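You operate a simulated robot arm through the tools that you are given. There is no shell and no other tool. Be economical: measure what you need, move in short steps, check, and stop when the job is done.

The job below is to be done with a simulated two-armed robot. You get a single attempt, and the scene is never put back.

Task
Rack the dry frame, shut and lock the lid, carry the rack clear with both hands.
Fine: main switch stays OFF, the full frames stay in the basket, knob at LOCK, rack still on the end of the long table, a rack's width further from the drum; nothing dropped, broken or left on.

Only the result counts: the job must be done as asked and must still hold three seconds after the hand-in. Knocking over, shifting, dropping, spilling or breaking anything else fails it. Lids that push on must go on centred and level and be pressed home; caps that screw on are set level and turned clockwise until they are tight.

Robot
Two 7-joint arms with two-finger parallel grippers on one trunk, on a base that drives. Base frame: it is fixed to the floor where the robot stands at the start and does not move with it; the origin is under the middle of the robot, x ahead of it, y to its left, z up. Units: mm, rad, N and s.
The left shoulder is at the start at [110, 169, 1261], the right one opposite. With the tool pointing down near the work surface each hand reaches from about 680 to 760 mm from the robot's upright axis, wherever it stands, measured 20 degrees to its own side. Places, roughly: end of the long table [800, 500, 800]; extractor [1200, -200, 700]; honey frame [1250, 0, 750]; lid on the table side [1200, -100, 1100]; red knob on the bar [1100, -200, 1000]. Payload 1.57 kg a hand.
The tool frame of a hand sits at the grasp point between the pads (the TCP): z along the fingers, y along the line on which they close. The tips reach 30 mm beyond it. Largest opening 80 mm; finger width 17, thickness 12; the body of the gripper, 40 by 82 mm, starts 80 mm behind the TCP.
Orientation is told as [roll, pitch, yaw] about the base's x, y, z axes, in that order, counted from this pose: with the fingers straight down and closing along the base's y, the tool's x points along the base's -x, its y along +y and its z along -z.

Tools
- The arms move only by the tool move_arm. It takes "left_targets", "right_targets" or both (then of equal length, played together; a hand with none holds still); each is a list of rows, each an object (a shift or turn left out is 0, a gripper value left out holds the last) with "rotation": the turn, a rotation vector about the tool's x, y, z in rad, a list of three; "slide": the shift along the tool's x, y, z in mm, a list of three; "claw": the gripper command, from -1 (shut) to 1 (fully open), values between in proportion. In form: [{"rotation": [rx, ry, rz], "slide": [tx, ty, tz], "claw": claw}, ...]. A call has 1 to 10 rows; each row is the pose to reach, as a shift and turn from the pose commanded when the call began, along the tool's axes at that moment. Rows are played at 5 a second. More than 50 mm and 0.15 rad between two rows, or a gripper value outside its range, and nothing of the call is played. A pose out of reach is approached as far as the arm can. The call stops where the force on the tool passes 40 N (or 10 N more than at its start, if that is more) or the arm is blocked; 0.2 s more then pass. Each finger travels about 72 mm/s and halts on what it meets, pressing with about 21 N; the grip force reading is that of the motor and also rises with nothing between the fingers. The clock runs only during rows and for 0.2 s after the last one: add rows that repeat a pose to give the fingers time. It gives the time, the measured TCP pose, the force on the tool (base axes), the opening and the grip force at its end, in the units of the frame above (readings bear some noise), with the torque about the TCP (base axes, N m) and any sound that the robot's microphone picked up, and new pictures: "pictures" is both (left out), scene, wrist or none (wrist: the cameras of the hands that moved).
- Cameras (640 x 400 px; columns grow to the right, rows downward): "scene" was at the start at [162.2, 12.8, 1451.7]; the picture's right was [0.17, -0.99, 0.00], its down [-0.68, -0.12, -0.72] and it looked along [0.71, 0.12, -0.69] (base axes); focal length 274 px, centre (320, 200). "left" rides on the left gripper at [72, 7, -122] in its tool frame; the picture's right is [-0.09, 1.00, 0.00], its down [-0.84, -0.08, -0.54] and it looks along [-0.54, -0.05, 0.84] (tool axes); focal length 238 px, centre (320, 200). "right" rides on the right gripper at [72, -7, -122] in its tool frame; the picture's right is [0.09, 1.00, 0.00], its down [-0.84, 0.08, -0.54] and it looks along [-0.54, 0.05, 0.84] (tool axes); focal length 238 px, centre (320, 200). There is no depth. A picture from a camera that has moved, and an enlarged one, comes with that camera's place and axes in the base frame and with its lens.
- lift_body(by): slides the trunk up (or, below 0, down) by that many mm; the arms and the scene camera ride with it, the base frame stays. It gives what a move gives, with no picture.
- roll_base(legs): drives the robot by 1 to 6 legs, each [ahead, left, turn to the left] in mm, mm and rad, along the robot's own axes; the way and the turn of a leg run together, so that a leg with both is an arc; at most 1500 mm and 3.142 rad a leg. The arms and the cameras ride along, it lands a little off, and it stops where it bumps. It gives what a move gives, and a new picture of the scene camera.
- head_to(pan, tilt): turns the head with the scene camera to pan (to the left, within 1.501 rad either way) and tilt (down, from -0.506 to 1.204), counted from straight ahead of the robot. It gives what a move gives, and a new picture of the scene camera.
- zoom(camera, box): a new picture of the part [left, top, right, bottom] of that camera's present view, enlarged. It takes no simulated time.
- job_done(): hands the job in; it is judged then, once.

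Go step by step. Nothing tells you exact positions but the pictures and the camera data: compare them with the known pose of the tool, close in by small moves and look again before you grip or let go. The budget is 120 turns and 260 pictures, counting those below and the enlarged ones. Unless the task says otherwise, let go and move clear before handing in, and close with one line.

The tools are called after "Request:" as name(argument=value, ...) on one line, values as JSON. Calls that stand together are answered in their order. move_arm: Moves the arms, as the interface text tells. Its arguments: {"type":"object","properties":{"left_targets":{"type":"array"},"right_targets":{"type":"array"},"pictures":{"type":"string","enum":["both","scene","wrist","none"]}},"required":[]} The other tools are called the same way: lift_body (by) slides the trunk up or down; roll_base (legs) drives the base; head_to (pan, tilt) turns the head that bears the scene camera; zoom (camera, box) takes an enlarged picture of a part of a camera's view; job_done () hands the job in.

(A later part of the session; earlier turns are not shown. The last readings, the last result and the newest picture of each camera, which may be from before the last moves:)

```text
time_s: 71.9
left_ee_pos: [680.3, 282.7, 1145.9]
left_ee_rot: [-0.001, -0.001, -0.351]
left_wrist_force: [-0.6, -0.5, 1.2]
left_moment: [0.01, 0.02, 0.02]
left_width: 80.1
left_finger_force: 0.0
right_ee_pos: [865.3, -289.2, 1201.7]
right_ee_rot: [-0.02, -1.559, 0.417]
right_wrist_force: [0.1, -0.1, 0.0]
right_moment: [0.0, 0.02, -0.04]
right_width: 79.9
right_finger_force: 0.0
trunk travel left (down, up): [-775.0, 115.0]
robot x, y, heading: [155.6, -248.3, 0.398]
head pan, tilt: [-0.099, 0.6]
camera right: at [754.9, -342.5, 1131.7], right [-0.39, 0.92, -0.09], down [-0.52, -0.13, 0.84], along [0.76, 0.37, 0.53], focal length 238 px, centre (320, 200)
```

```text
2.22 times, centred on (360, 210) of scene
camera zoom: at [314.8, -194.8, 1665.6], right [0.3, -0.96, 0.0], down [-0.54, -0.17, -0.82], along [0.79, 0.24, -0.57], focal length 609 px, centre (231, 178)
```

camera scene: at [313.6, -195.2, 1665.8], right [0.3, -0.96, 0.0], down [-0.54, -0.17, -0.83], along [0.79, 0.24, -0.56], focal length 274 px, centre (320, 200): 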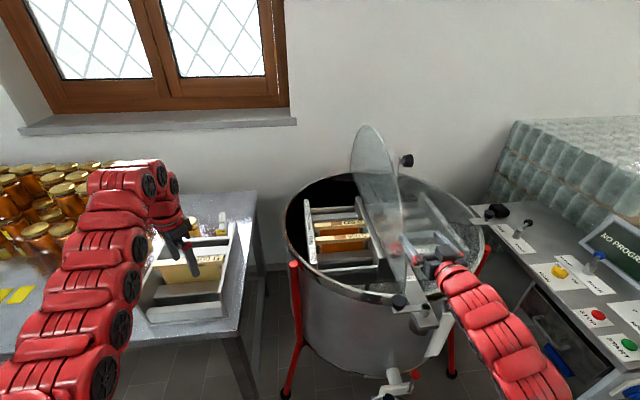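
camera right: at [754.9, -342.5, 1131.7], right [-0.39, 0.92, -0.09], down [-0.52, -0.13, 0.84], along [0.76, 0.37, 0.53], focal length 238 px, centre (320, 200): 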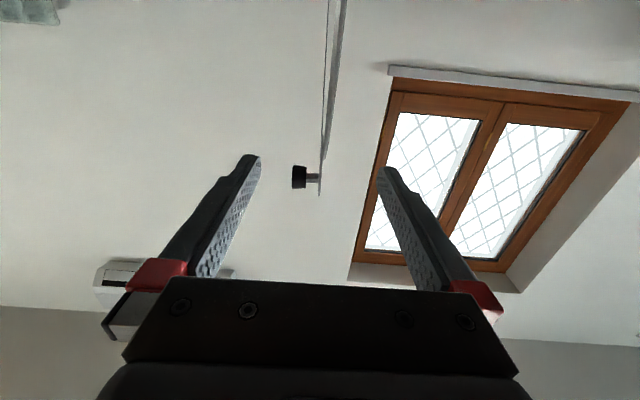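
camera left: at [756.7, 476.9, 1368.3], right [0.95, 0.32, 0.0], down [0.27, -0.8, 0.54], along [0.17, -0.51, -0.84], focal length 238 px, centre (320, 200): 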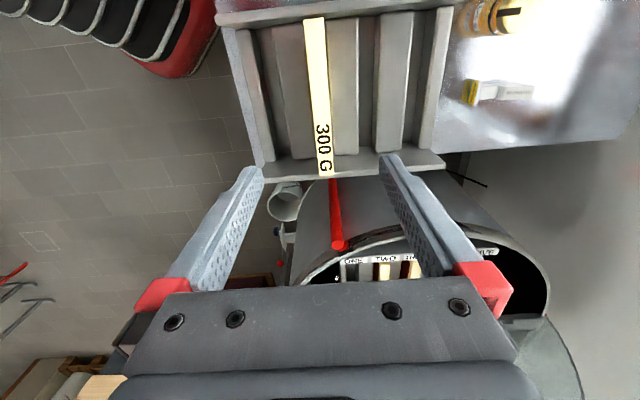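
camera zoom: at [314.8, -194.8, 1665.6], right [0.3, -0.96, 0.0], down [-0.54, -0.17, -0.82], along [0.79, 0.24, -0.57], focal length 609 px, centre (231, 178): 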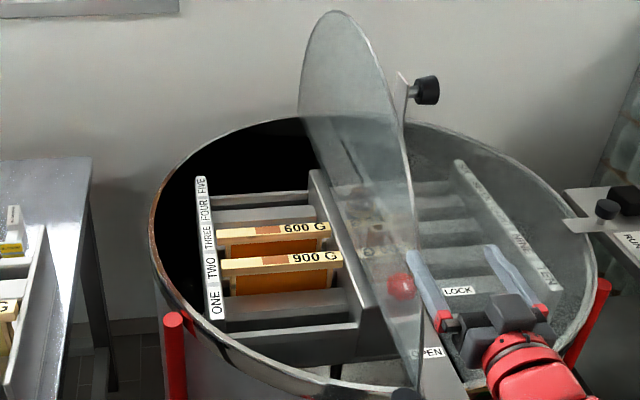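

The lid is essentially vertical in the plane e2≈607, and my hand is centred on it. Moving forward to straddle its edge at ~225 mm above the hinge.

Request:
move_arm(right_targets=[{"slide": [0, 5, 30]}, {"slide": [0, 5, 60]}, {"slide": [0, 5, 85]}, {"slide": [0, 5, 98]}], pictures="both")

Request:
zoom(camera="scene", box=[320, 100, 480, 300])

```text
time_s: 72.9
left_ee_pos: [680.6, 284.1, 1145.6]
left_ee_rot: [-0.003, 0.002, -0.351]
left_wrist_force: [0.4, 0.1, 0.9]
left_moment: [0.01, 0.02, 0.01]
left_width: 79.9
left_finger_force: 0.0
right_ee_pos: [953.3, -247.7, 1201.8]
right_ee_rot: [0.026, -1.561, 0.374]
right_wrist_force: [0.3, 0.0, 0.5]
right_moment: [-0.03, -0.01, 0.02]
right_width: 80.1
right_finger_force: 0.0
trunk travel left (down, up): [-775.0, 115.0]
robot x, y, heading: [153.0, -251.8, 0.4]
head pan, tilt: [-0.099, 0.6]
camera scene: at [314.9, -195.0, 1665.6], right [0.3, -0.96, 0.0], down [-0.54, -0.17, -0.82], along [0.79, 0.24, -0.57], focal length 274 px, centre (320, 200)
camera right: at [843.2, -299.9, 1130.9], right [-0.39, 0.92, -0.09], down [-0.52, -0.14, 0.84], along [0.76, 0.37, 0.53], focal length 238 px, centre (320, 200)
```

scene: 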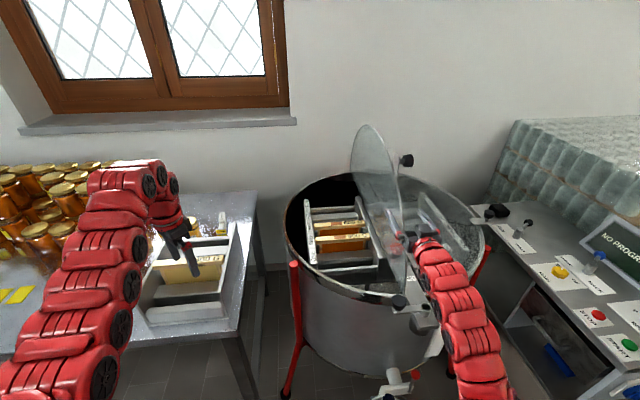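
right: 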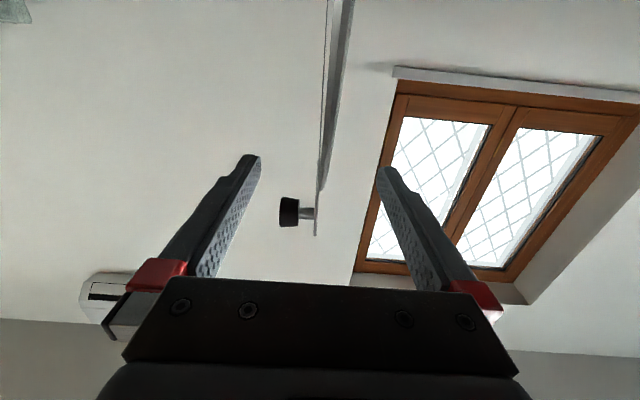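

```text
2.00 times, centred on (400, 200) of scene
camera zoom: at [314.9, -195.0, 1665.6], right [0.3, -0.96, 0.0], down [-0.54, -0.17, -0.82], along [0.79, 0.24, -0.57], focal length 548 px, centre (160, 200)
```

zoom: 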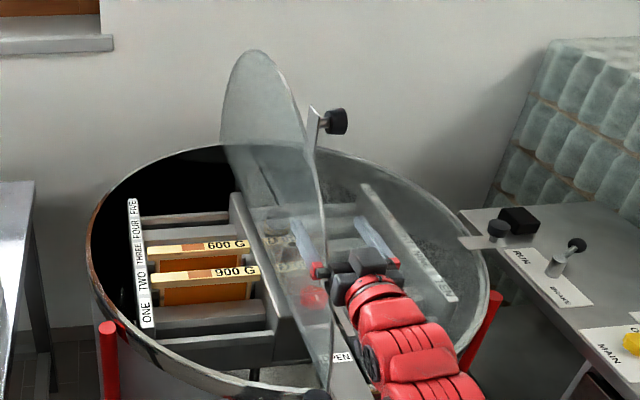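

Request:
zoom(camera="scene", box=[370, 190, 430, 250])

Request:
zoom(camera="right", box=[240, 0, 400, 260])

```text
6.67 times, centred on (400, 220) of scene
camera zoom: at [314.9, -195.0, 1665.6], right [0.3, -0.96, 0.0], down [-0.54, -0.17, -0.82], along [0.79, 0.24, -0.57], focal length 1828 px, centre (-213, 67)
```

zoom: 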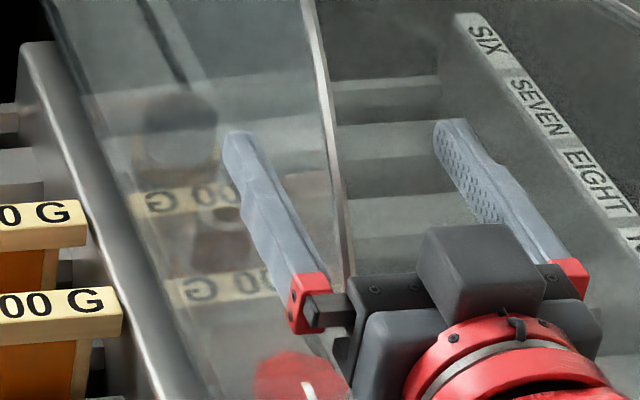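

```text
1.54 times, centred on (320, 130) of right
camera zoom: at [843.2, -299.9, 1130.9], right [-0.39, 0.92, -0.09], down [-0.52, -0.14, 0.84], along [0.76, 0.37, 0.53], focal length 367 px, centre (320, 308)
```

zoom: 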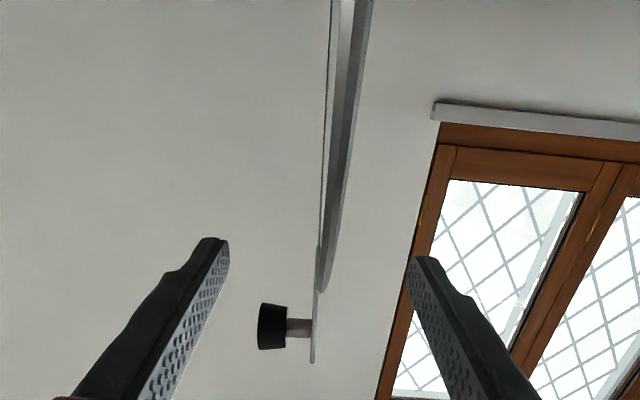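

The lid edge is between the open fingers. I narrow them to ~36 mm and begin swinging it down to the table side with matching roll.

Request:
move_arm(right_targets=[{"claw": 0.4}, {"claw": -0.1}, {"claw": -0.1}, {"slide": [0.6, 16, 0], "rotation": [0, 0, -0.07]}, {"slide": [4.5, 45, 0], "rotation": [0, 0, -0.2]}, {"slide": [10, 67, 0], "rotation": [0, 0, -0.3]}, {"slide": [18, 88, 0], "rotation": [0, 0, -0.4]}], pictures="both")

```text
time_s: 74.5
left_ee_pos: [679.4, 283.5, 1147.3]
left_ee_rot: [-0.003, 0.0, -0.352]
left_wrist_force: [-1.0, -0.4, -0.4]
left_moment: [0.0, 0.02, 0.02]
left_width: 80.0
left_finger_force: 0.0
right_ee_pos: [916.3, -164.8, 1183.5]
right_ee_rot: [-1.546, -1.17, 1.949]
right_wrist_force: [-0.1, 0.0, 0.0]
right_moment: [-0.02, 0.02, 0.02]
right_width: 35.8
right_finger_force: 0.1
trunk travel left (down, up): [-775.0, 115.0]
robot x, y, heading: [152.7, -250.6, 0.399]
head pan, tilt: [-0.099, 0.6]
camera scene: at [314.4, -195.4, 1665.7], right [0.3, -0.96, 0.0], down [-0.54, -0.17, -0.82], along [0.79, 0.24, -0.57], focal length 274 px, centre (320, 200)
camera right: at [817.7, -243.3, 1121.3], right [-0.35, 0.81, -0.47], down [-0.65, 0.16, 0.75], along [0.68, 0.56, 0.47], focal length 238 px, centre (320, 200)
```

scene: 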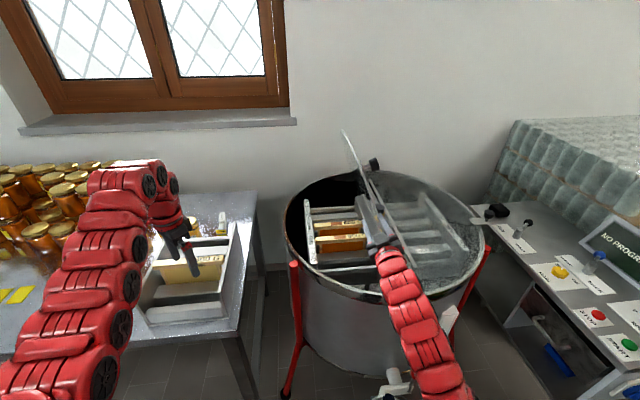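
right: 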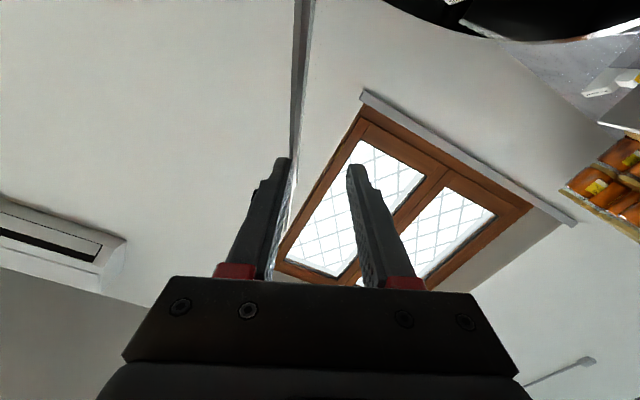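

The lid follows, resting against the pushing finger (hinge has friction). Continue the arc.

Request:
move_arm(right_targets=[{"slide": [1.1, 22.6, 0], "rotation": [0, 0, -0.1]}, {"slide": [4.5, 45, 0], "rotation": [0, 0, -0.2]}, {"slide": [10, 67, 0], "rotation": [0, 0, -0.3]}, {"slide": [18, 88, 0], "rotation": [0, 0, -0.4]}, {"slide": [27.8, 109, 0], "rotation": [0, 0, -0.5]}], pictures="both")

```text
time_s: 75.7
left_ee_pos: [678.5, 281.7, 1146.1]
left_ee_rot: [-0.003, 0.0, -0.35]
left_wrist_force: [0.5, 0.1, -0.7]
left_moment: [-0.03, 0.0, 0.01]
left_width: 80.0
left_finger_force: 0.0
right_ee_pos: [883.7, -83.0, 1115.8]
right_ee_rot: [-1.557, -0.671, 1.961]
right_wrist_force: [0.9, 0.6, -0.6]
right_moment: [-0.03, -0.03, -0.03]
right_width: 36.2
right_finger_force: 0.1
trunk travel left (down, up): [-775.0, 115.0]
robot x, y, heading: [151.9, -249.5, 0.402]
head pan, tilt: [-0.099, 0.6]
camera scene: at [314.3, -195.0, 1665.7], right [0.3, -0.96, 0.0], down [-0.54, -0.17, -0.82], along [0.79, 0.24, -0.57], focal length 274 px, centre (320, 200)
camera right: at [793.9, -186.3, 1077.6], right [-0.22, 0.5, -0.84], down [-0.77, 0.44, 0.46], along [0.6, 0.75, 0.29], focal length 238 px, centre (320, 200)
```

scene: 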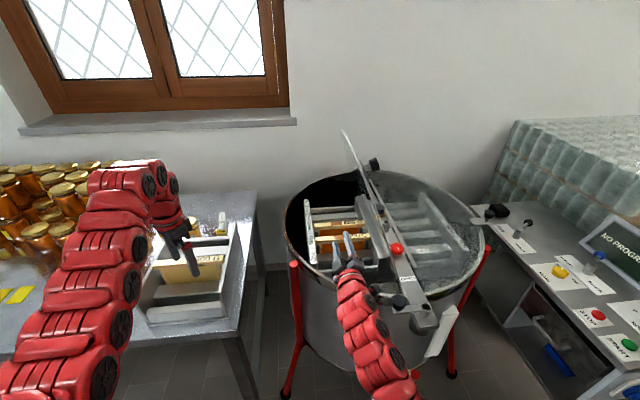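
right: 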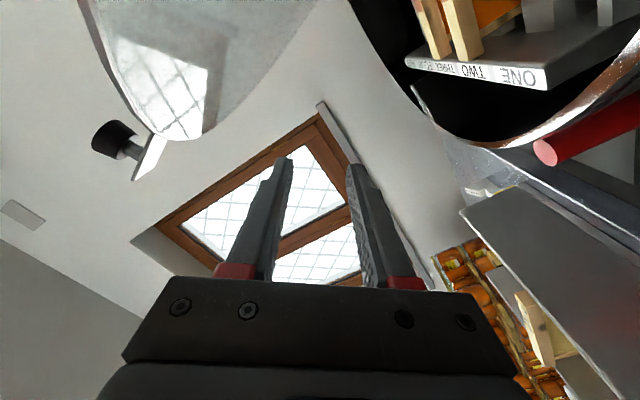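

The lid slipped off the fingertips and stayed at about 0.41 rad by itself. I'll withdraw, go back, and straddle it again deeper.

Request:
move_arm(right_targets=[{"slide": [0, 0, -50], "claw": 0.4}, {"slide": [0, 0, -100], "claw": 1}, {"slide": [1.1, -22.6, -100], "rotation": [0, 0, 0.1]}, {"slide": [4.5, -45, -100], "rotation": [0, 0, 0.2]}, {"slide": [10, -67, -100], "rotation": [0, 0, 0.3]}, {"slide": [18, -88, -100], "rotation": [0, 0, 0.4]}, {"slide": [27.8, -109, -100], "rotation": [0, 0, 0.5]}], pictures="both")

```text
time_s: 77.3
left_ee_pos: [679.5, 282.5, 1146.9]
left_ee_rot: [0.0, 0.0, -0.349]
left_wrist_force: [1.1, 0.5, -0.1]
left_moment: [0.03, 0.01, 0.04]
left_width: 80.0
left_finger_force: 0.0
right_ee_pos: [826.0, -204.8, 1185.4]
right_ee_rot: [-1.542, -1.173, 1.943]
right_wrist_force: [0.3, -0.7, 0.3]
right_moment: [0.0, 0.01, 0.0]
right_width: 80.0
right_finger_force: 0.0
trunk travel left (down, up): [-775.0, 115.0]
robot x, y, heading: [157.5, -249.2, 0.398]
head pan, tilt: [-0.099, 0.6]
camera scene: at [314.2, -195.9, 1665.8], right [0.3, -0.96, 0.0], down [-0.54, -0.17, -0.83], along [0.79, 0.24, -0.56], focal length 274 px, centre (320, 200)
camera right: at [726.6, -283.3, 1122.7], right [-0.35, 0.81, -0.47], down [-0.65, 0.16, 0.75], along [0.68, 0.56, 0.47], focal length 238 px, centre (320, 200)
```

scene: 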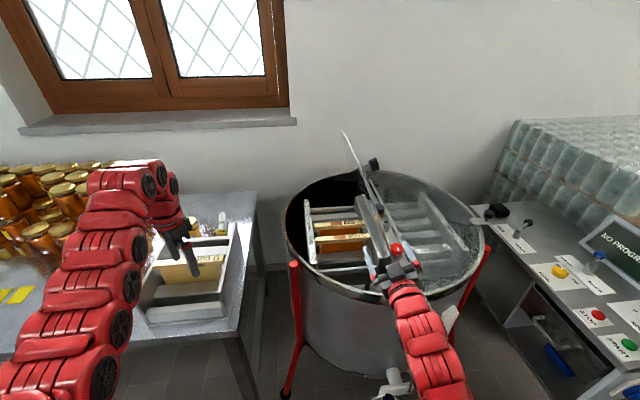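
right: 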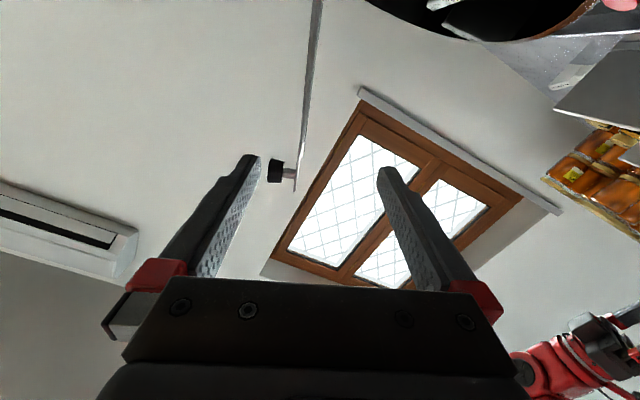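

Request:
move_arm(right_targets=[{"slide": [0, -3, 45]}, {"slide": [0, -5, 90]}, {"slide": [0, -8, 135]}, {"slide": [0, -8, 150]}], pictures="both")

Request:
zoom(camera="scene", box=[340, 170, 440, 270])

```text
time_s: 78.3
left_ee_pos: [679.2, 283.2, 1146.1]
left_ee_rot: [-0.002, 0.0, -0.351]
left_wrist_force: [0.5, -0.4, 0.1]
left_moment: [0.0, -0.01, -0.01]
left_width: 79.8
left_finger_force: 0.0
right_ee_pos: [968.9, -151.5, 1185.5]
right_ee_rot: [-1.541, -1.172, 1.943]
right_wrist_force: [-0.6, -0.4, 0.0]
right_moment: [-0.02, 0.03, -0.01]
right_width: 80.0
right_finger_force: 0.0
trunk travel left (down, up): [-775.0, 115.0]
robot x, y, heading: [156.9, -252.0, 0.395]
head pan, tilt: [-0.099, 0.6]
camera scene: at [314.6, -195.3, 1665.7], right [0.3, -0.96, 0.0], down [-0.54, -0.17, -0.82], along [0.79, 0.24, -0.57], focal length 274 px, centre (320, 200)
camera right: at [870.4, -230.4, 1122.1], right [-0.35, 0.81, -0.47], down [-0.65, 0.16, 0.75], along [0.68, 0.56, 0.47], focal length 238 px, centre (320, 200)
```

scene: 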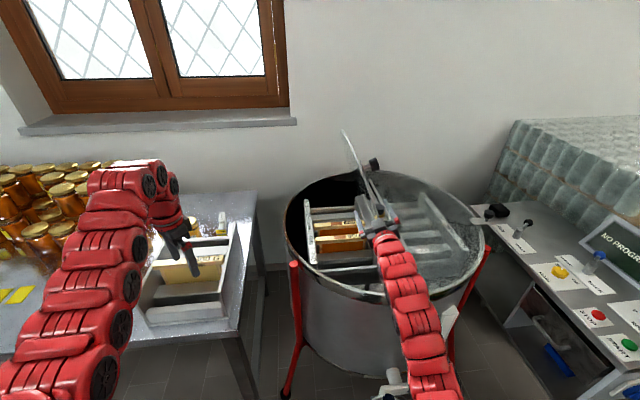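
right: 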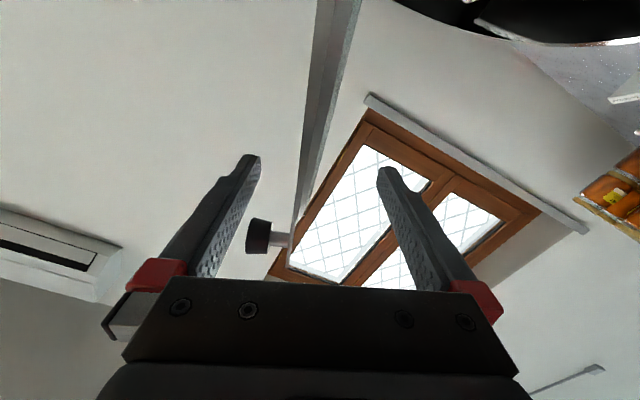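

```text
4.00 times, centred on (390, 220) of scene
camera zoom: at [314.6, -195.3, 1665.7], right [0.3, -0.96, 0.0], down [-0.54, -0.17, -0.82], along [0.79, 0.24, -0.57], focal length 1097 px, centre (40, 120)
```

zoom: 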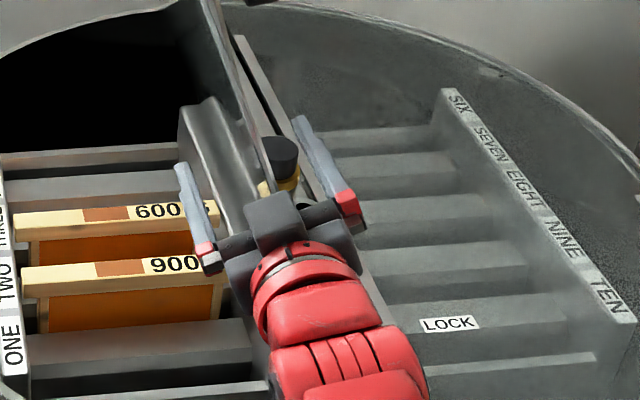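

Now ~50 mm deeper. Narrow and continue the arc in a short piece, checking that the lid comes along.

Request:
move_arm(right_targets=[{"claw": 0.3}, {"claw": -0.1}, {"claw": -0.1}, {"slide": [1.1, 22.6, 0], "rotation": [0, 0, -0.1]}, {"slide": [4.5, 45, 0], "rotation": [0, 0, -0.2]}, {"slide": [10, 67, 0], "rotation": [0, 0, -0.3]}], pictures="both")

Request:
zoom(camera="scene", box=[320, 130, 440, 270])

```text
time_s: 79.7
left_ee_pos: [679.4, 282.4, 1146.7]
left_ee_rot: [0.0, 0.001, -0.351]
left_wrist_force: [-0.7, 0.1, -0.5]
left_moment: [0.01, -0.02, -0.03]
left_width: 80.2
left_finger_force: 0.0
right_ee_pos: [946.6, -99.0, 1149.1]
right_ee_rot: [-1.551, -0.87, 1.954]
right_wrist_force: [0.9, -1.6, 0.3]
right_moment: [0.0, 0.02, 0.05]
right_width: 37.8
right_finger_force: 1.5
trunk travel left (down, up): [-775.0, 115.0]
robot x, y, heading: [154.4, -247.1, 0.403]
head pan, tilt: [-0.099, 0.6]
camera scene: at [314.3, -195.6, 1665.7], right [0.3, -0.96, 0.0], down [-0.54, -0.17, -0.83], along [0.79, 0.24, -0.56], focal length 274 px, centre (320, 200)
camera right: at [853.6, -194.6, 1099.7], right [-0.28, 0.64, -0.71], down [-0.73, 0.34, 0.6], along [0.63, 0.68, 0.37], focal length 238 px, centre (320, 200)
```

scene: 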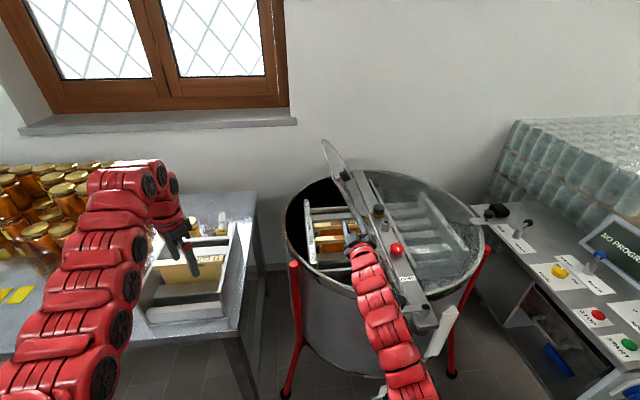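
right: 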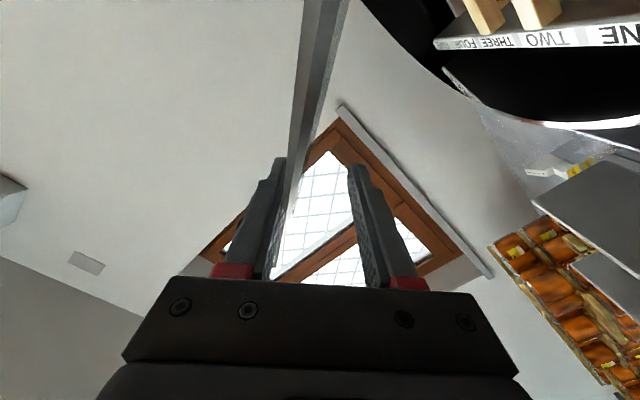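

```text
2.86 times, centred on (380, 200) of scene
camera zoom: at [314.3, -195.6, 1665.7], right [0.3, -0.96, 0.0], down [-0.54, -0.17, -0.83], along [0.79, 0.24, -0.56], focal length 783 px, centre (149, 200)
```

zoom: 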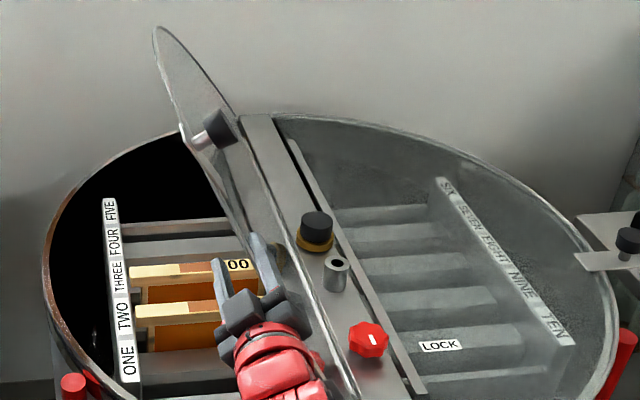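

The lid follows now (θ≈0.7). The red knob is visible too. Continue.

Request:
move_arm(right_targets=[{"slide": [1.1, 22.6, 0], "rotation": [0, 0, -0.1]}, {"slide": [4.5, 45, 0], "rotation": [0, 0, -0.2]}, {"slide": [10, 67, 0], "rotation": [0, 0, -0.3]}, {"slide": [18, 88, 0], "rotation": [0, 0, -0.4]}], pictures="both")

Request:
zoom(camera="scene", box=[280, 130, 440, 290])

```text
time_s: 80.7
left_ee_pos: [679.4, 283.7, 1146.2]
left_ee_rot: [-0.001, -0.001, -0.349]
left_wrist_force: [-0.1, -0.1, -0.2]
left_moment: [0.01, 0.0, 0.01]
left_width: 80.2
left_finger_force: 0.0
right_ee_pos: [923.7, -47.4, 1078.7]
right_ee_rot: [-1.557, -0.467, 1.962]
right_wrist_force: [-1.5, -1.4, 1.2]
right_moment: [0.06, -0.02, -0.02]
right_width: 36.8
right_finger_force: 0.4
trunk travel left (down, up): [-775.0, 115.0]
robot x, y, heading: [152.8, -254.1, 0.403]
head pan, tilt: [-0.099, 0.6]
camera scene: at [313.9, -194.7, 1665.7], right [0.3, -0.96, 0.0], down [-0.54, -0.17, -0.83], along [0.79, 0.24, -0.56], focal length 274 px, centre (320, 200)
camera right: at [836.5, -156.4, 1054.0], right [-0.15, 0.33, -0.93], down [-0.8, 0.51, 0.32], along [0.58, 0.79, 0.19], focal length 238 px, centre (320, 200)
```

scene: 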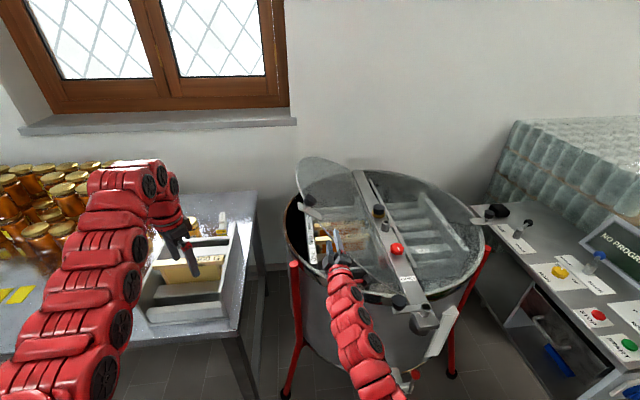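
right: 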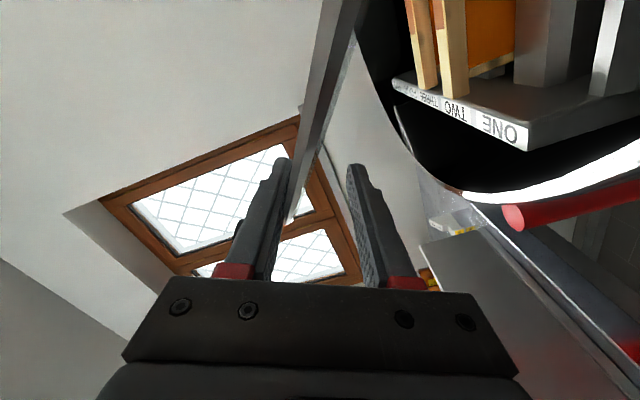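

```text
2.50 times, centred on (360, 210) of scene
camera zoom: at [313.9, -194.7, 1665.7], right [0.3, -0.96, 0.0], down [-0.54, -0.17, -0.83], along [0.79, 0.24, -0.56], focal length 685 px, centre (220, 175)
```

zoom: 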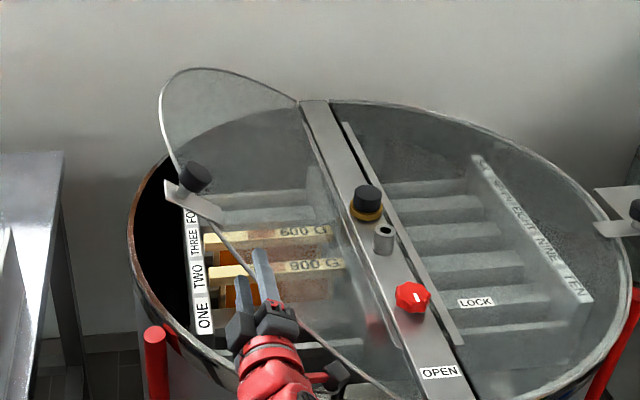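

Works well (θ≈1.1), the friction hinge holds it. Continue down until the hand body nears the rim.

Request:
move_arm(right_targets=[{"slide": [1.1, 22, 0], "rotation": [0, 0, -0.1]}, {"slide": [4, 40, 0], "rotation": [0, 0, -0.18]}, {"slide": [6, 50, 0], "rotation": [0, 0, -0.23]}], pictures="both")

Request:
zoom(camera="scene", box=[280, 130, 440, 290])

```text
time_s: 81.5
left_ee_pos: [680.5, 281.9, 1146.2]
left_ee_rot: [-0.002, 0.0, -0.349]
left_wrist_force: [0.9, -0.3, -0.8]
left_moment: [0.03, 0.04, 0.0]
left_width: 79.9
left_finger_force: 0.0
right_ee_pos: [914.3, -31.5, 1032.6]
right_ee_rot: [-1.56, -0.24, 1.966]
right_wrist_force: [0.1, -0.4, -0.1]
right_moment: [0.04, -0.03, 0.0]
right_width: 37.0
right_finger_force: 0.0
trunk travel left (down, up): [-775.0, 115.0]
robot x, y, heading: [152.7, -251.7, 0.397]
head pan, tilt: [-0.099, 0.6]
camera scene: at [314.2, -195.5, 1665.7], right [0.3, -0.96, 0.0], down [-0.54, -0.17, -0.83], along [0.79, 0.24, -0.56], focal length 274 px, centre (320, 200)
camera right: at [829.8, -145.0, 1023.6], right [-0.07, 0.13, -0.99], down [-0.82, 0.56, 0.13], along [0.57, 0.82, 0.07], focal length 238 px, centre (320, 200)
```

scene: 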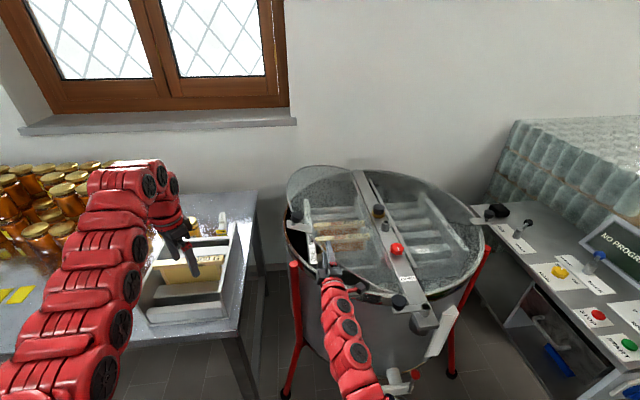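
right: 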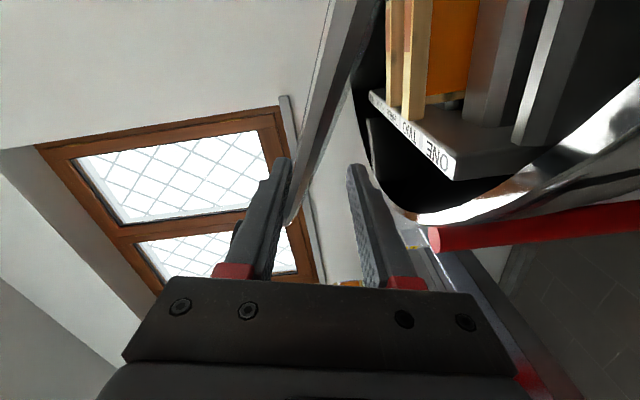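

```text
2.50 times, centred on (360, 210) of scene
camera zoom: at [314.2, -195.5, 1665.7], right [0.3, -0.96, 0.0], down [-0.54, -0.17, -0.83], along [0.79, 0.24, -0.56], focal length 685 px, centre (220, 175)
```

zoom: 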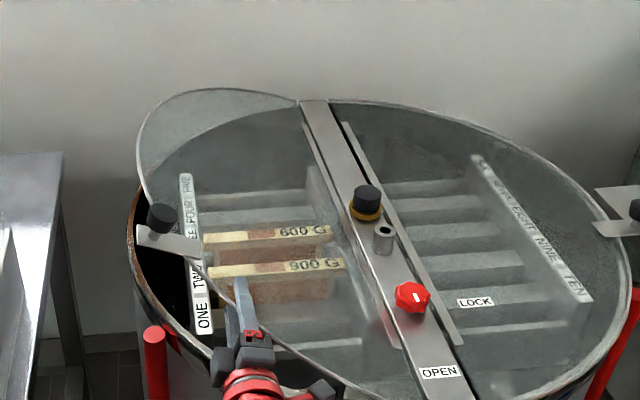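

Only ~15° left. I open slightly, pull straight back out, and prepare to press the lid shut from above with closed fingers.

Request:
move_arm(right_targets=[{"claw": 0.2}, {"slide": [0, 0, -40]}, {"slide": [0, 0, -85]}, {"slide": [0, 0, -130]}, {"slide": [0, 0, -165], "claw": 0}, {"slide": [-10, -39, -170], "claw": -1}, {"slide": [-20, -78, -170]}, {"slide": [-28, -110, -170]}], pictures="scene")

Request:
zoom(camera="scene", box=[280, 130, 440, 330])

```text
time_s: 83.3
left_ee_pos: [679.0, 282.1, 1146.5]
left_ee_rot: [-0.002, -0.001, -0.349]
left_wrist_force: [-0.4, 0.4, -0.1]
left_moment: [0.02, -0.03, 0.05]
left_width: 80.1
left_finger_force: 0.1
right_ee_pos: [759.1, -94.8, 1148.9]
right_ee_rot: [-1.561, -0.241, 1.966]
right_wrist_force: [-0.2, 0.4, -1.0]
right_moment: [-0.02, -0.02, 0.01]
right_width: 0.1
right_finger_force: 21.2
trunk travel left (down, up): [-775.0, 115.0]
robot x, y, heading: [157.4, -253.9, 0.403]
head pan, tilt: [-0.099, 0.6]
camera scene: at [314.3, -195.2, 1665.7], right [0.3, -0.96, 0.0], down [-0.54, -0.17, -0.82], along [0.79, 0.24, -0.57], focal length 274 px, centre (320, 200)
```

scene: 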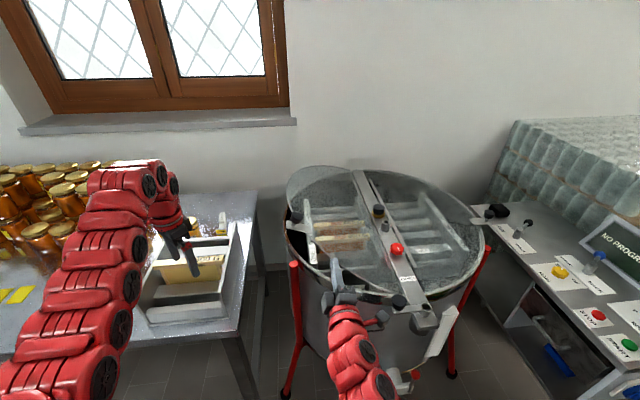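

```text
2.00 times, centred on (360, 230) of scene
camera zoom: at [314.3, -195.2, 1665.7], right [0.3, -0.96, 0.0], down [-0.54, -0.17, -0.82], along [0.79, 0.24, -0.57], focal length 548 px, centre (240, 140)
```

zoom: 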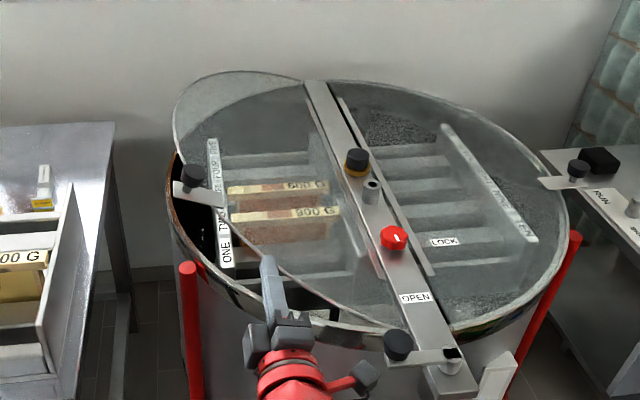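

Request:
move_arm(right_targets=[{"rotation": [-0.136, 0.034, 0]}, {"rotation": [-0.272, 0.067, 0]}, {"rotation": [-0.408, 0.101, 0]}, {"rotation": [-0.544, 0.134, 0]}, {"rotation": [-0.68, 0.168, 0]}], pictures="none")

```text
time_s: 84.5
left_ee_pos: [680.8, 283.8, 1145.9]
left_ee_rot: [-0.002, 0.001, -0.35]
left_wrist_force: [-1.1, 0.5, 0.3]
left_moment: [-0.03, 0.05, -0.01]
left_width: 80.3
left_finger_force: 0.0
right_ee_pos: [761.1, -95.8, 1145.5]
right_ee_rot: [-0.842, -0.176, 1.81]
right_wrist_force: [-0.3, 1.2, 1.8]
right_moment: [-0.11, 0.16, -0.05]
right_width: 0.0
right_finger_force: 20.5
right hand out of reach, approached as far as the arm can: row 1, 2, 3, 4
trunk travel left (down, up): [-775.0, 115.0]
robot x, y, heading: [155.8, -252.7, 0.398]
head pan, tilt: [-0.099, 0.6]
```

Request:
move_arm(right_targets=[{"slide": [-7, -26, 31]}, {"slide": [-14, -52, 62]}, {"slide": [-21, -78, 93]}, {"slide": [-28, -104.5, 124.6]}, {"slide": [-21, -75, 150.8]}, {"slide": [-17.5, -60.4, 164]}], pictures="scene")

Request:
zoom(camera="scene", box=[280, 130, 440, 330])

```text
time_s: 85.9
left_ee_pos: [679.5, 283.2, 1147.6]
left_ee_rot: [-0.001, 0.0, -0.351]
left_wrist_force: [-0.4, 0.1, -1.0]
left_moment: [0.02, 0.0, 0.0]
left_width: 79.9
left_finger_force: 0.1
right_ee_pos: [911.4, -31.0, 1088.5]
right_ee_rot: [-0.846, -0.183, 1.809]
right_wrist_force: [0.4, -0.3, 0.2]
right_moment: [0.03, 0.03, 0.0]
right_width: 0.0
right_finger_force: 20.8
trunk travel left (down, up): [-775.0, 115.0]
robot x, y, heading: [152.5, -252.6, 0.399]
head pan, tilt: [-0.099, 0.6]
camera scene: at [314.5, -195.8, 1665.7], right [0.3, -0.96, 0.0], down [-0.54, -0.17, -0.82], along [0.79, 0.24, -0.57], focal length 274 px, centre (320, 200)
```

scene: 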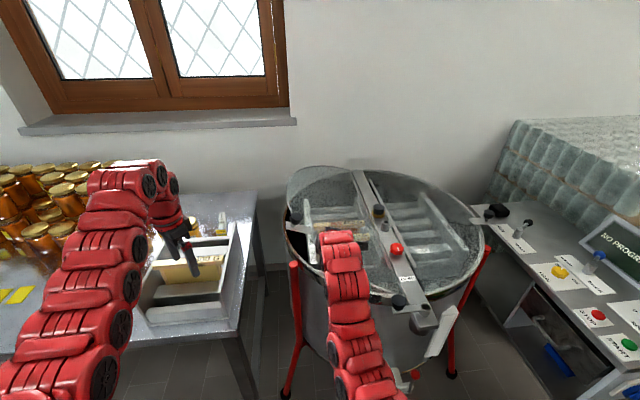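

```text
2.00 times, centred on (360, 230) of scene
camera zoom: at [314.5, -195.8, 1665.7], right [0.3, -0.96, 0.0], down [-0.54, -0.17, -0.82], along [0.79, 0.24, -0.57], focal length 548 px, centre (240, 140)
```

zoom: 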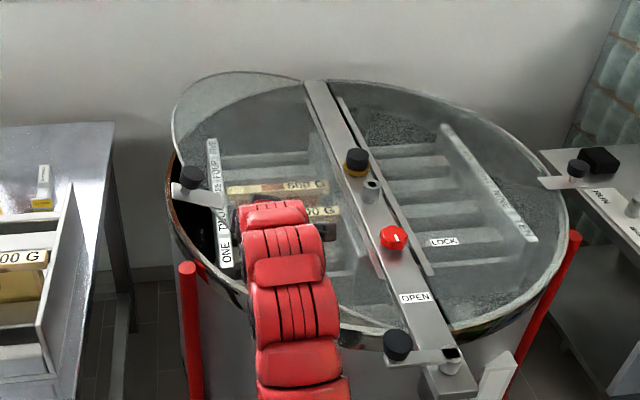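

Request:
move_arm(right_targets=[{"slide": [2.6, 11, 9.8]}, {"slide": [5.2, 22, 19.7]}, {"slide": [7.9, 33, 29.5]}, {"slide": [10.5, 44, 39.4]}, {"slide": [12.2, 51.5, 46]}, {"slide": [14, 59, 52.5]}], pictures="scene")

Request:
zoom(camera="scene", box=[280, 130, 440, 330])

```text
time_s: 87.3
left_ee_pos: [678.9, 282.9, 1145.9]
left_ee_rot: [-0.002, 0.0, -0.348]
left_wrist_force: [-0.6, 0.8, 0.3]
left_moment: [-0.04, 0.0, -0.01]
left_width: 80.2
left_finger_force: 0.0
right_ee_pos: [911.0, -29.2, 1008.0]
right_ee_rot: [-0.844, -0.18, 1.808]
right_wrist_force: [-0.5, 0.1, 0.7]
right_moment: [0.01, 0.02, -0.02]
right_width: 0.0
right_finger_force: 20.6
trunk travel left (down, up): [-775.0, 115.0]
robot x, y, heading: [159.7, -252.2, 0.395]
head pan, tilt: [-0.099, 0.6]
camera scene: at [314.3, -195.2, 1665.7], right [0.3, -0.96, 0.0], down [-0.54, -0.17, -0.82], along [0.79, 0.24, -0.57], focal length 274 px, centre (320, 200)
```

scene: 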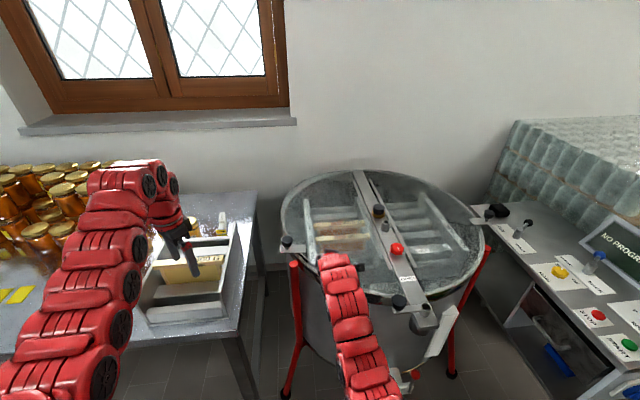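

```text
2.00 times, centred on (360, 230) of scene
camera zoom: at [314.3, -195.2, 1665.7], right [0.3, -0.96, 0.0], down [-0.54, -0.17, -0.82], along [0.79, 0.24, -0.57], focal length 548 px, centre (240, 140)
```

zoom: 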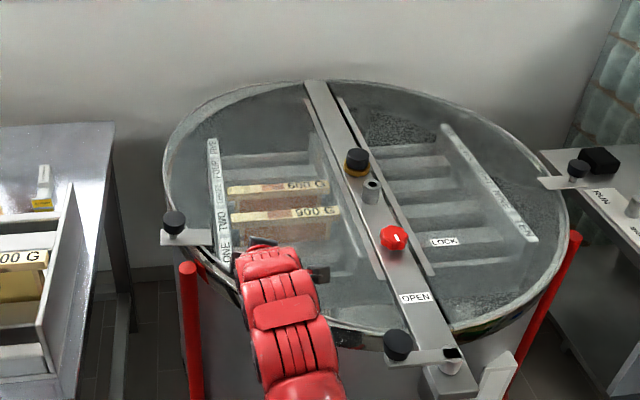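

Request:
move_arm(right_targets=[{"slide": [0.9, 3.7, 3.3]}, {"slide": [1.75, 7.35, 6.6]}, {"slide": [2.6, 11, 9.8]}, {"slide": [3.5, 14.7, 13.1]}], pictures="none")

Request:
zoom(camera="scene", box=[270, 150, 430, 320])

```text
time_s: 88.3
left_ee_pos: [680.3, 283.3, 1145.5]
left_ee_rot: [-0.002, -0.002, -0.35]
left_wrist_force: [0.6, -0.2, 0.0]
left_moment: [0.02, 0.0, 0.03]
left_width: 79.9
left_finger_force: 0.0
right_ee_pos: [912.2, -30.9, 987.5]
right_ee_rot: [-0.845, -0.181, 1.808]
right_wrist_force: [0.2, 0.6, 1.1]
right_moment: [0.01, -0.01, -0.01]
right_width: 0.3
right_finger_force: 20.8
trunk travel left (down, up): [-775.0, 115.0]
robot x, y, heading: [154.0, -251.0, 0.393]
head pan, tilt: [-0.099, 0.6]
```

```text
2.35 times, centred on (350, 235) of scene
camera zoom: at [314.4, -195.2, 1665.7], right [0.3, -0.96, 0.0], down [-0.54, -0.17, -0.82], along [0.79, 0.24, -0.57], focal length 645 px, centre (249, 118)
```

zoom: 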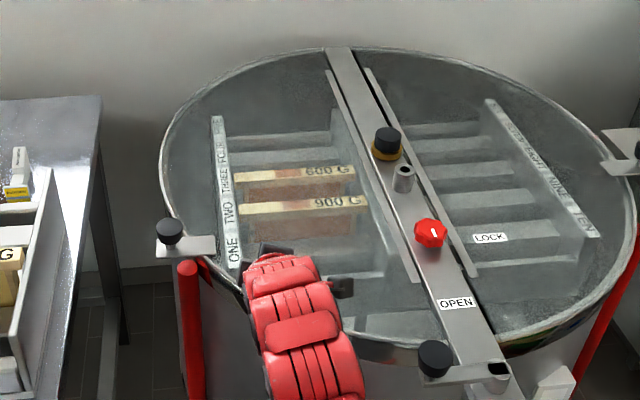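

Request:
move_arm(right_targets=[{"slide": [0.5, 2.2, 2]}, {"slide": [1, 4.4, 4]}, {"slide": [1.5, 6.6, 6]}, {"slide": [2, 8.8, 8]}, {"slide": [2.5, 11, 9.8]}], pictures="none")

Request:
zoom(camera="scene", box=[270, 150, 430, 320])

```text
time_s: 89.5
left_ee_pos: [677.4, 281.4, 1150.8]
left_ee_rot: [0.003, -0.004, -0.349]
left_wrist_force: [0.5, 0.1, -1.0]
left_moment: [0.04, -0.03, -0.02]
left_width: 80.0
left_finger_force: 0.0
right_ee_pos: [909.8, -30.9, 983.7]
right_ee_rot: [-0.863, -0.186, 1.812]
right_wrist_force: [4.6, -1.6, 40.7]
right_moment: [-0.01, -0.77, -0.05]
right_width: 0.0
right_finger_force: 21.2
trunk travel left (down, up): [-775.0, 115.0]
robot x, y, heading: [155.9, -249.0, 0.403]
head pan, tilt: [-0.099, 0.6]
```

```text
2.35 times, centred on (350, 235) of scene
camera zoom: at [308.2, -197.7, 1667.0], right [0.3, -0.96, 0.0], down [-0.54, -0.17, -0.83], along [0.79, 0.24, -0.56], focal length 645 px, centre (249, 118)
```

zoom: 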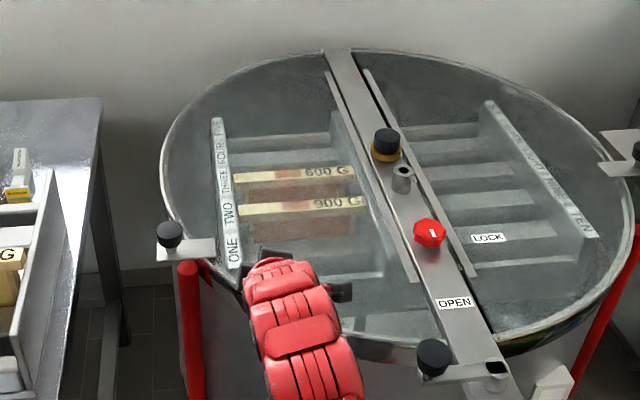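

The lid is firmly down (40 N reaction). Lift off and inspect.

Request:
move_arm(right_targets=[{"slide": [-4, -20, -18]}, {"slide": [-10, -52, -46]}, {"slide": [-16, -80, -75]}, {"slide": [-16, -85, -110]}], pictures="scene")

Request:
zoom(camera="scene", box=[270, 150, 430, 320])

Request:
zoom(camera="scene", box=[350, 180, 450, 300])

```text
time_s: 90.5
left_ee_pos: [678.3, 282.9, 1146.4]
left_ee_rot: [0.001, 0.001, -0.348]
left_wrist_force: [0.2, -1.1, 0.0]
left_moment: [-0.04, -0.02, 0.0]
left_width: 80.1
left_finger_force: 0.1
right_ee_pos: [887.7, -44.7, 1111.6]
right_ee_rot: [-0.845, -0.183, 1.808]
right_wrist_force: [0.3, -0.1, -0.6]
right_moment: [-0.02, -0.02, 0.03]
right_width: 0.0
right_finger_force: 20.5
trunk travel left (down, up): [-775.0, 115.0]
robot x, y, heading: [152.3, -253.7, 0.399]
head pan, tilt: [-0.099, 0.6]
camera scene: at [313.0, -196.3, 1665.9], right [0.3, -0.96, 0.0], down [-0.54, -0.17, -0.83], along [0.79, 0.24, -0.56], focal length 274 px, centre (320, 200)
```

scene: 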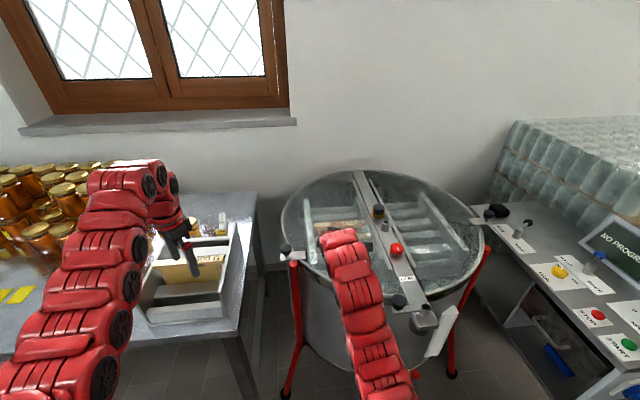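

```text
2.35 times, centred on (350, 235) of scene
camera zoom: at [313.0, -196.3, 1665.9], right [0.3, -0.96, 0.0], down [-0.54, -0.17, -0.83], along [0.79, 0.24, -0.56], focal length 645 px, centre (249, 118)
```

zoom: 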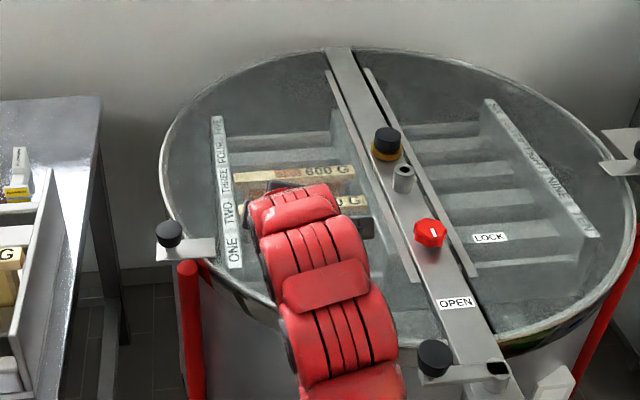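

```text
3.33 times, centred on (400, 240) of scene
camera zoom: at [313.0, -196.3, 1665.9], right [0.3, -0.96, 0.0], down [-0.54, -0.17, -0.83], along [0.79, 0.24, -0.56], focal length 914 px, centre (53, 67)
```

zoom: 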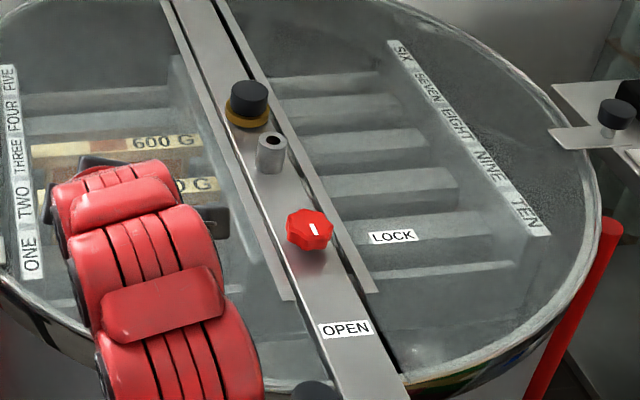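

The lid is shut; the red knob's white mark points at OPEN, LOCK is to its right (a 90° turn counter-clockwise seen from above). I'll bring the right hand back to pointing down, and put the left hand horizontal so that it stays high over the rack later.

Request:
move_arm(right_targets=[{"slide": [31.7, -1.4, -16.5], "rotation": [-0.139, 0.033, 0]}, {"slide": [63.3, -2.9, -33], "rotation": [-0.277, 0.066, 0]}, {"slide": [95, -4.3, -49.5], "rotation": [-0.416, 0.099, 0]}, {"slide": [126.7, -5.7, -66], "rotation": [-0.555, 0.132, 0]}, {"slide": [158, -7.2, -82.5], "rotation": [-0.693, 0.165, 0]}, {"slide": [190, -8.6, -99], "rotation": [-0.832, 0.198, 0]}], left_targets=[{"rotation": [0, 0, -0.14]}, {"rotation": [0, 0, -0.28]}, {"rotation": [0, 0, -0.42]}, {"rotation": [0, 0, -0.56]}, {"rotation": [0, 0, -0.7]}, {"rotation": [0, 0, -0.75]}], pictures="none")

Request:
move_arm(right_targets=[{"rotation": [0, 0, 0.15]}, {"rotation": [0, 0, 0.3]}, {"rotation": [0, 0, 0.45]}, {"rotation": [0, 0, 0.6]}, {"rotation": [0, 0, 0.75]}, {"rotation": [0, 0, 0.9]}, {"rotation": [0, 0, 1.05]}, {"rotation": [0, 0, 1.2]}, {"rotation": [0, 0, 1.35]}, {"rotation": [0, 0, 1.5]}], left_targets=[{"rotation": [0, -0.14, 0]}, {"rotation": [0, -0.28, 0]}, {"rotation": [0, -0.42, 0]}, {"rotation": [0, -0.56, 0]}, {"rotation": [0, -0.7, 0]}, {"rotation": [0, -0.84, 0]}, {"rotation": [0, -0.98, 0]}, {"rotation": [0, -1.12, 0]}, {"rotation": [0, -1.26, 0]}, {"rotation": [0, -1.4, 0]}], pictures="both")

```text
time_s: 91.9
left_ee_pos: [681.6, 282.2, 1146.8]
left_ee_rot: [0.002, 0.003, 0.404]
left_wrist_force: [0.4, -0.3, 1.1]
left_moment: [-0.02, -0.01, -0.01]
left_width: 80.2
left_finger_force: 0.0
right_ee_pos: [871.0, -253.3, 1147.2]
right_ee_rot: [0.001, -0.009, 1.732]
right_wrist_force: [-1.0, -1.2, -0.3]
right_moment: [0.01, 0.0, 0.01]
right_width: 0.0
right_finger_force: 20.8
trunk travel left (down, up): [-775.0, 115.0]
robot x, y, heading: [154.9, -250.8, 0.401]
head pan, tilt: [-0.099, 0.6]
```

```text
time_s: 94.1
left_ee_pos: [679.3, 283.8, 1146.5]
left_ee_rot: [-0.002, -1.399, 0.402]
left_wrist_force: [-0.2, -0.3, 0.0]
left_moment: [0.0, 0.0, -0.03]
left_width: 80.1
left_finger_force: 0.1
right_ee_pos: [870.3, -254.3, 1148.7]
right_ee_rot: [0.006, -0.005, 0.226]
right_wrist_force: [0.1, 0.2, 0.5]
right_moment: [0.02, -0.01, -0.01]
right_width: 0.0
right_finger_force: 21.0
trunk travel left (down, up): [-775.0, 115.0]
robot x, y, heading: [155.4, -258.7, 0.399]
head pan, tilt: [-0.099, 0.6]
camera scene: at [314.1, -195.3, 1665.7], right [0.3, -0.96, 0.0], down [-0.54, -0.17, -0.83], along [0.79, 0.24, -0.56], focal length 274 px, centre (320, 200)
camera right: at [800.1, -278.5, 1269.2], right [-0.31, 0.95, 0.01], down [0.8, 0.26, 0.55], along [0.52, 0.18, -0.84], focal length 238 px, centre (320, 200)
camera left: at [554.5, 239.0, 1096.1], right [-0.37, 0.92, 0.09], down [-0.33, -0.22, 0.92], along [0.87, 0.31, 0.39], focal length 238 px, centre (320, 200)
```

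scene: 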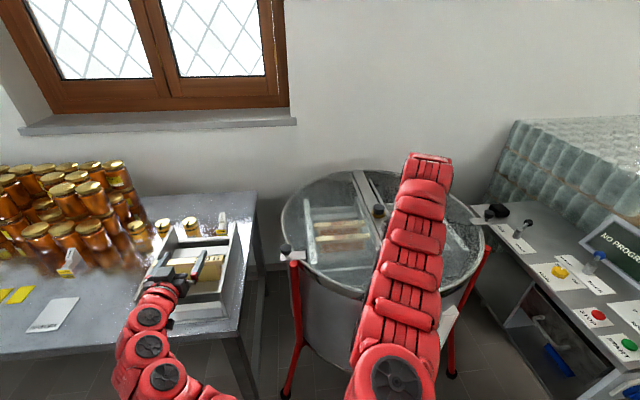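
right: 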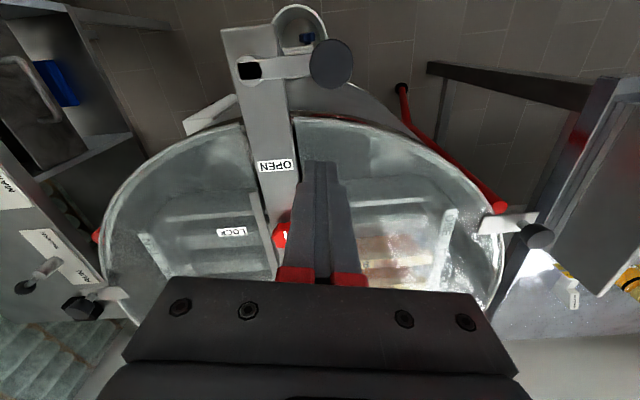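
left: 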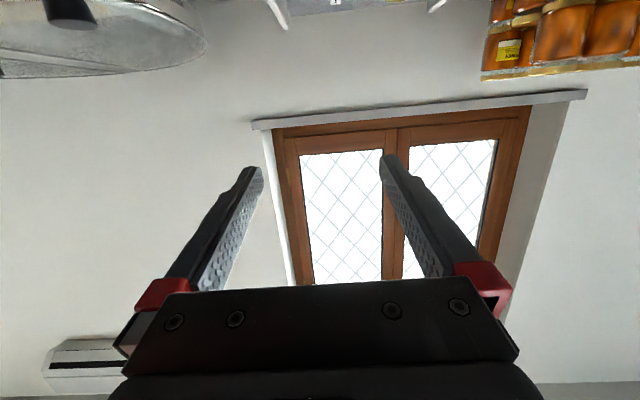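

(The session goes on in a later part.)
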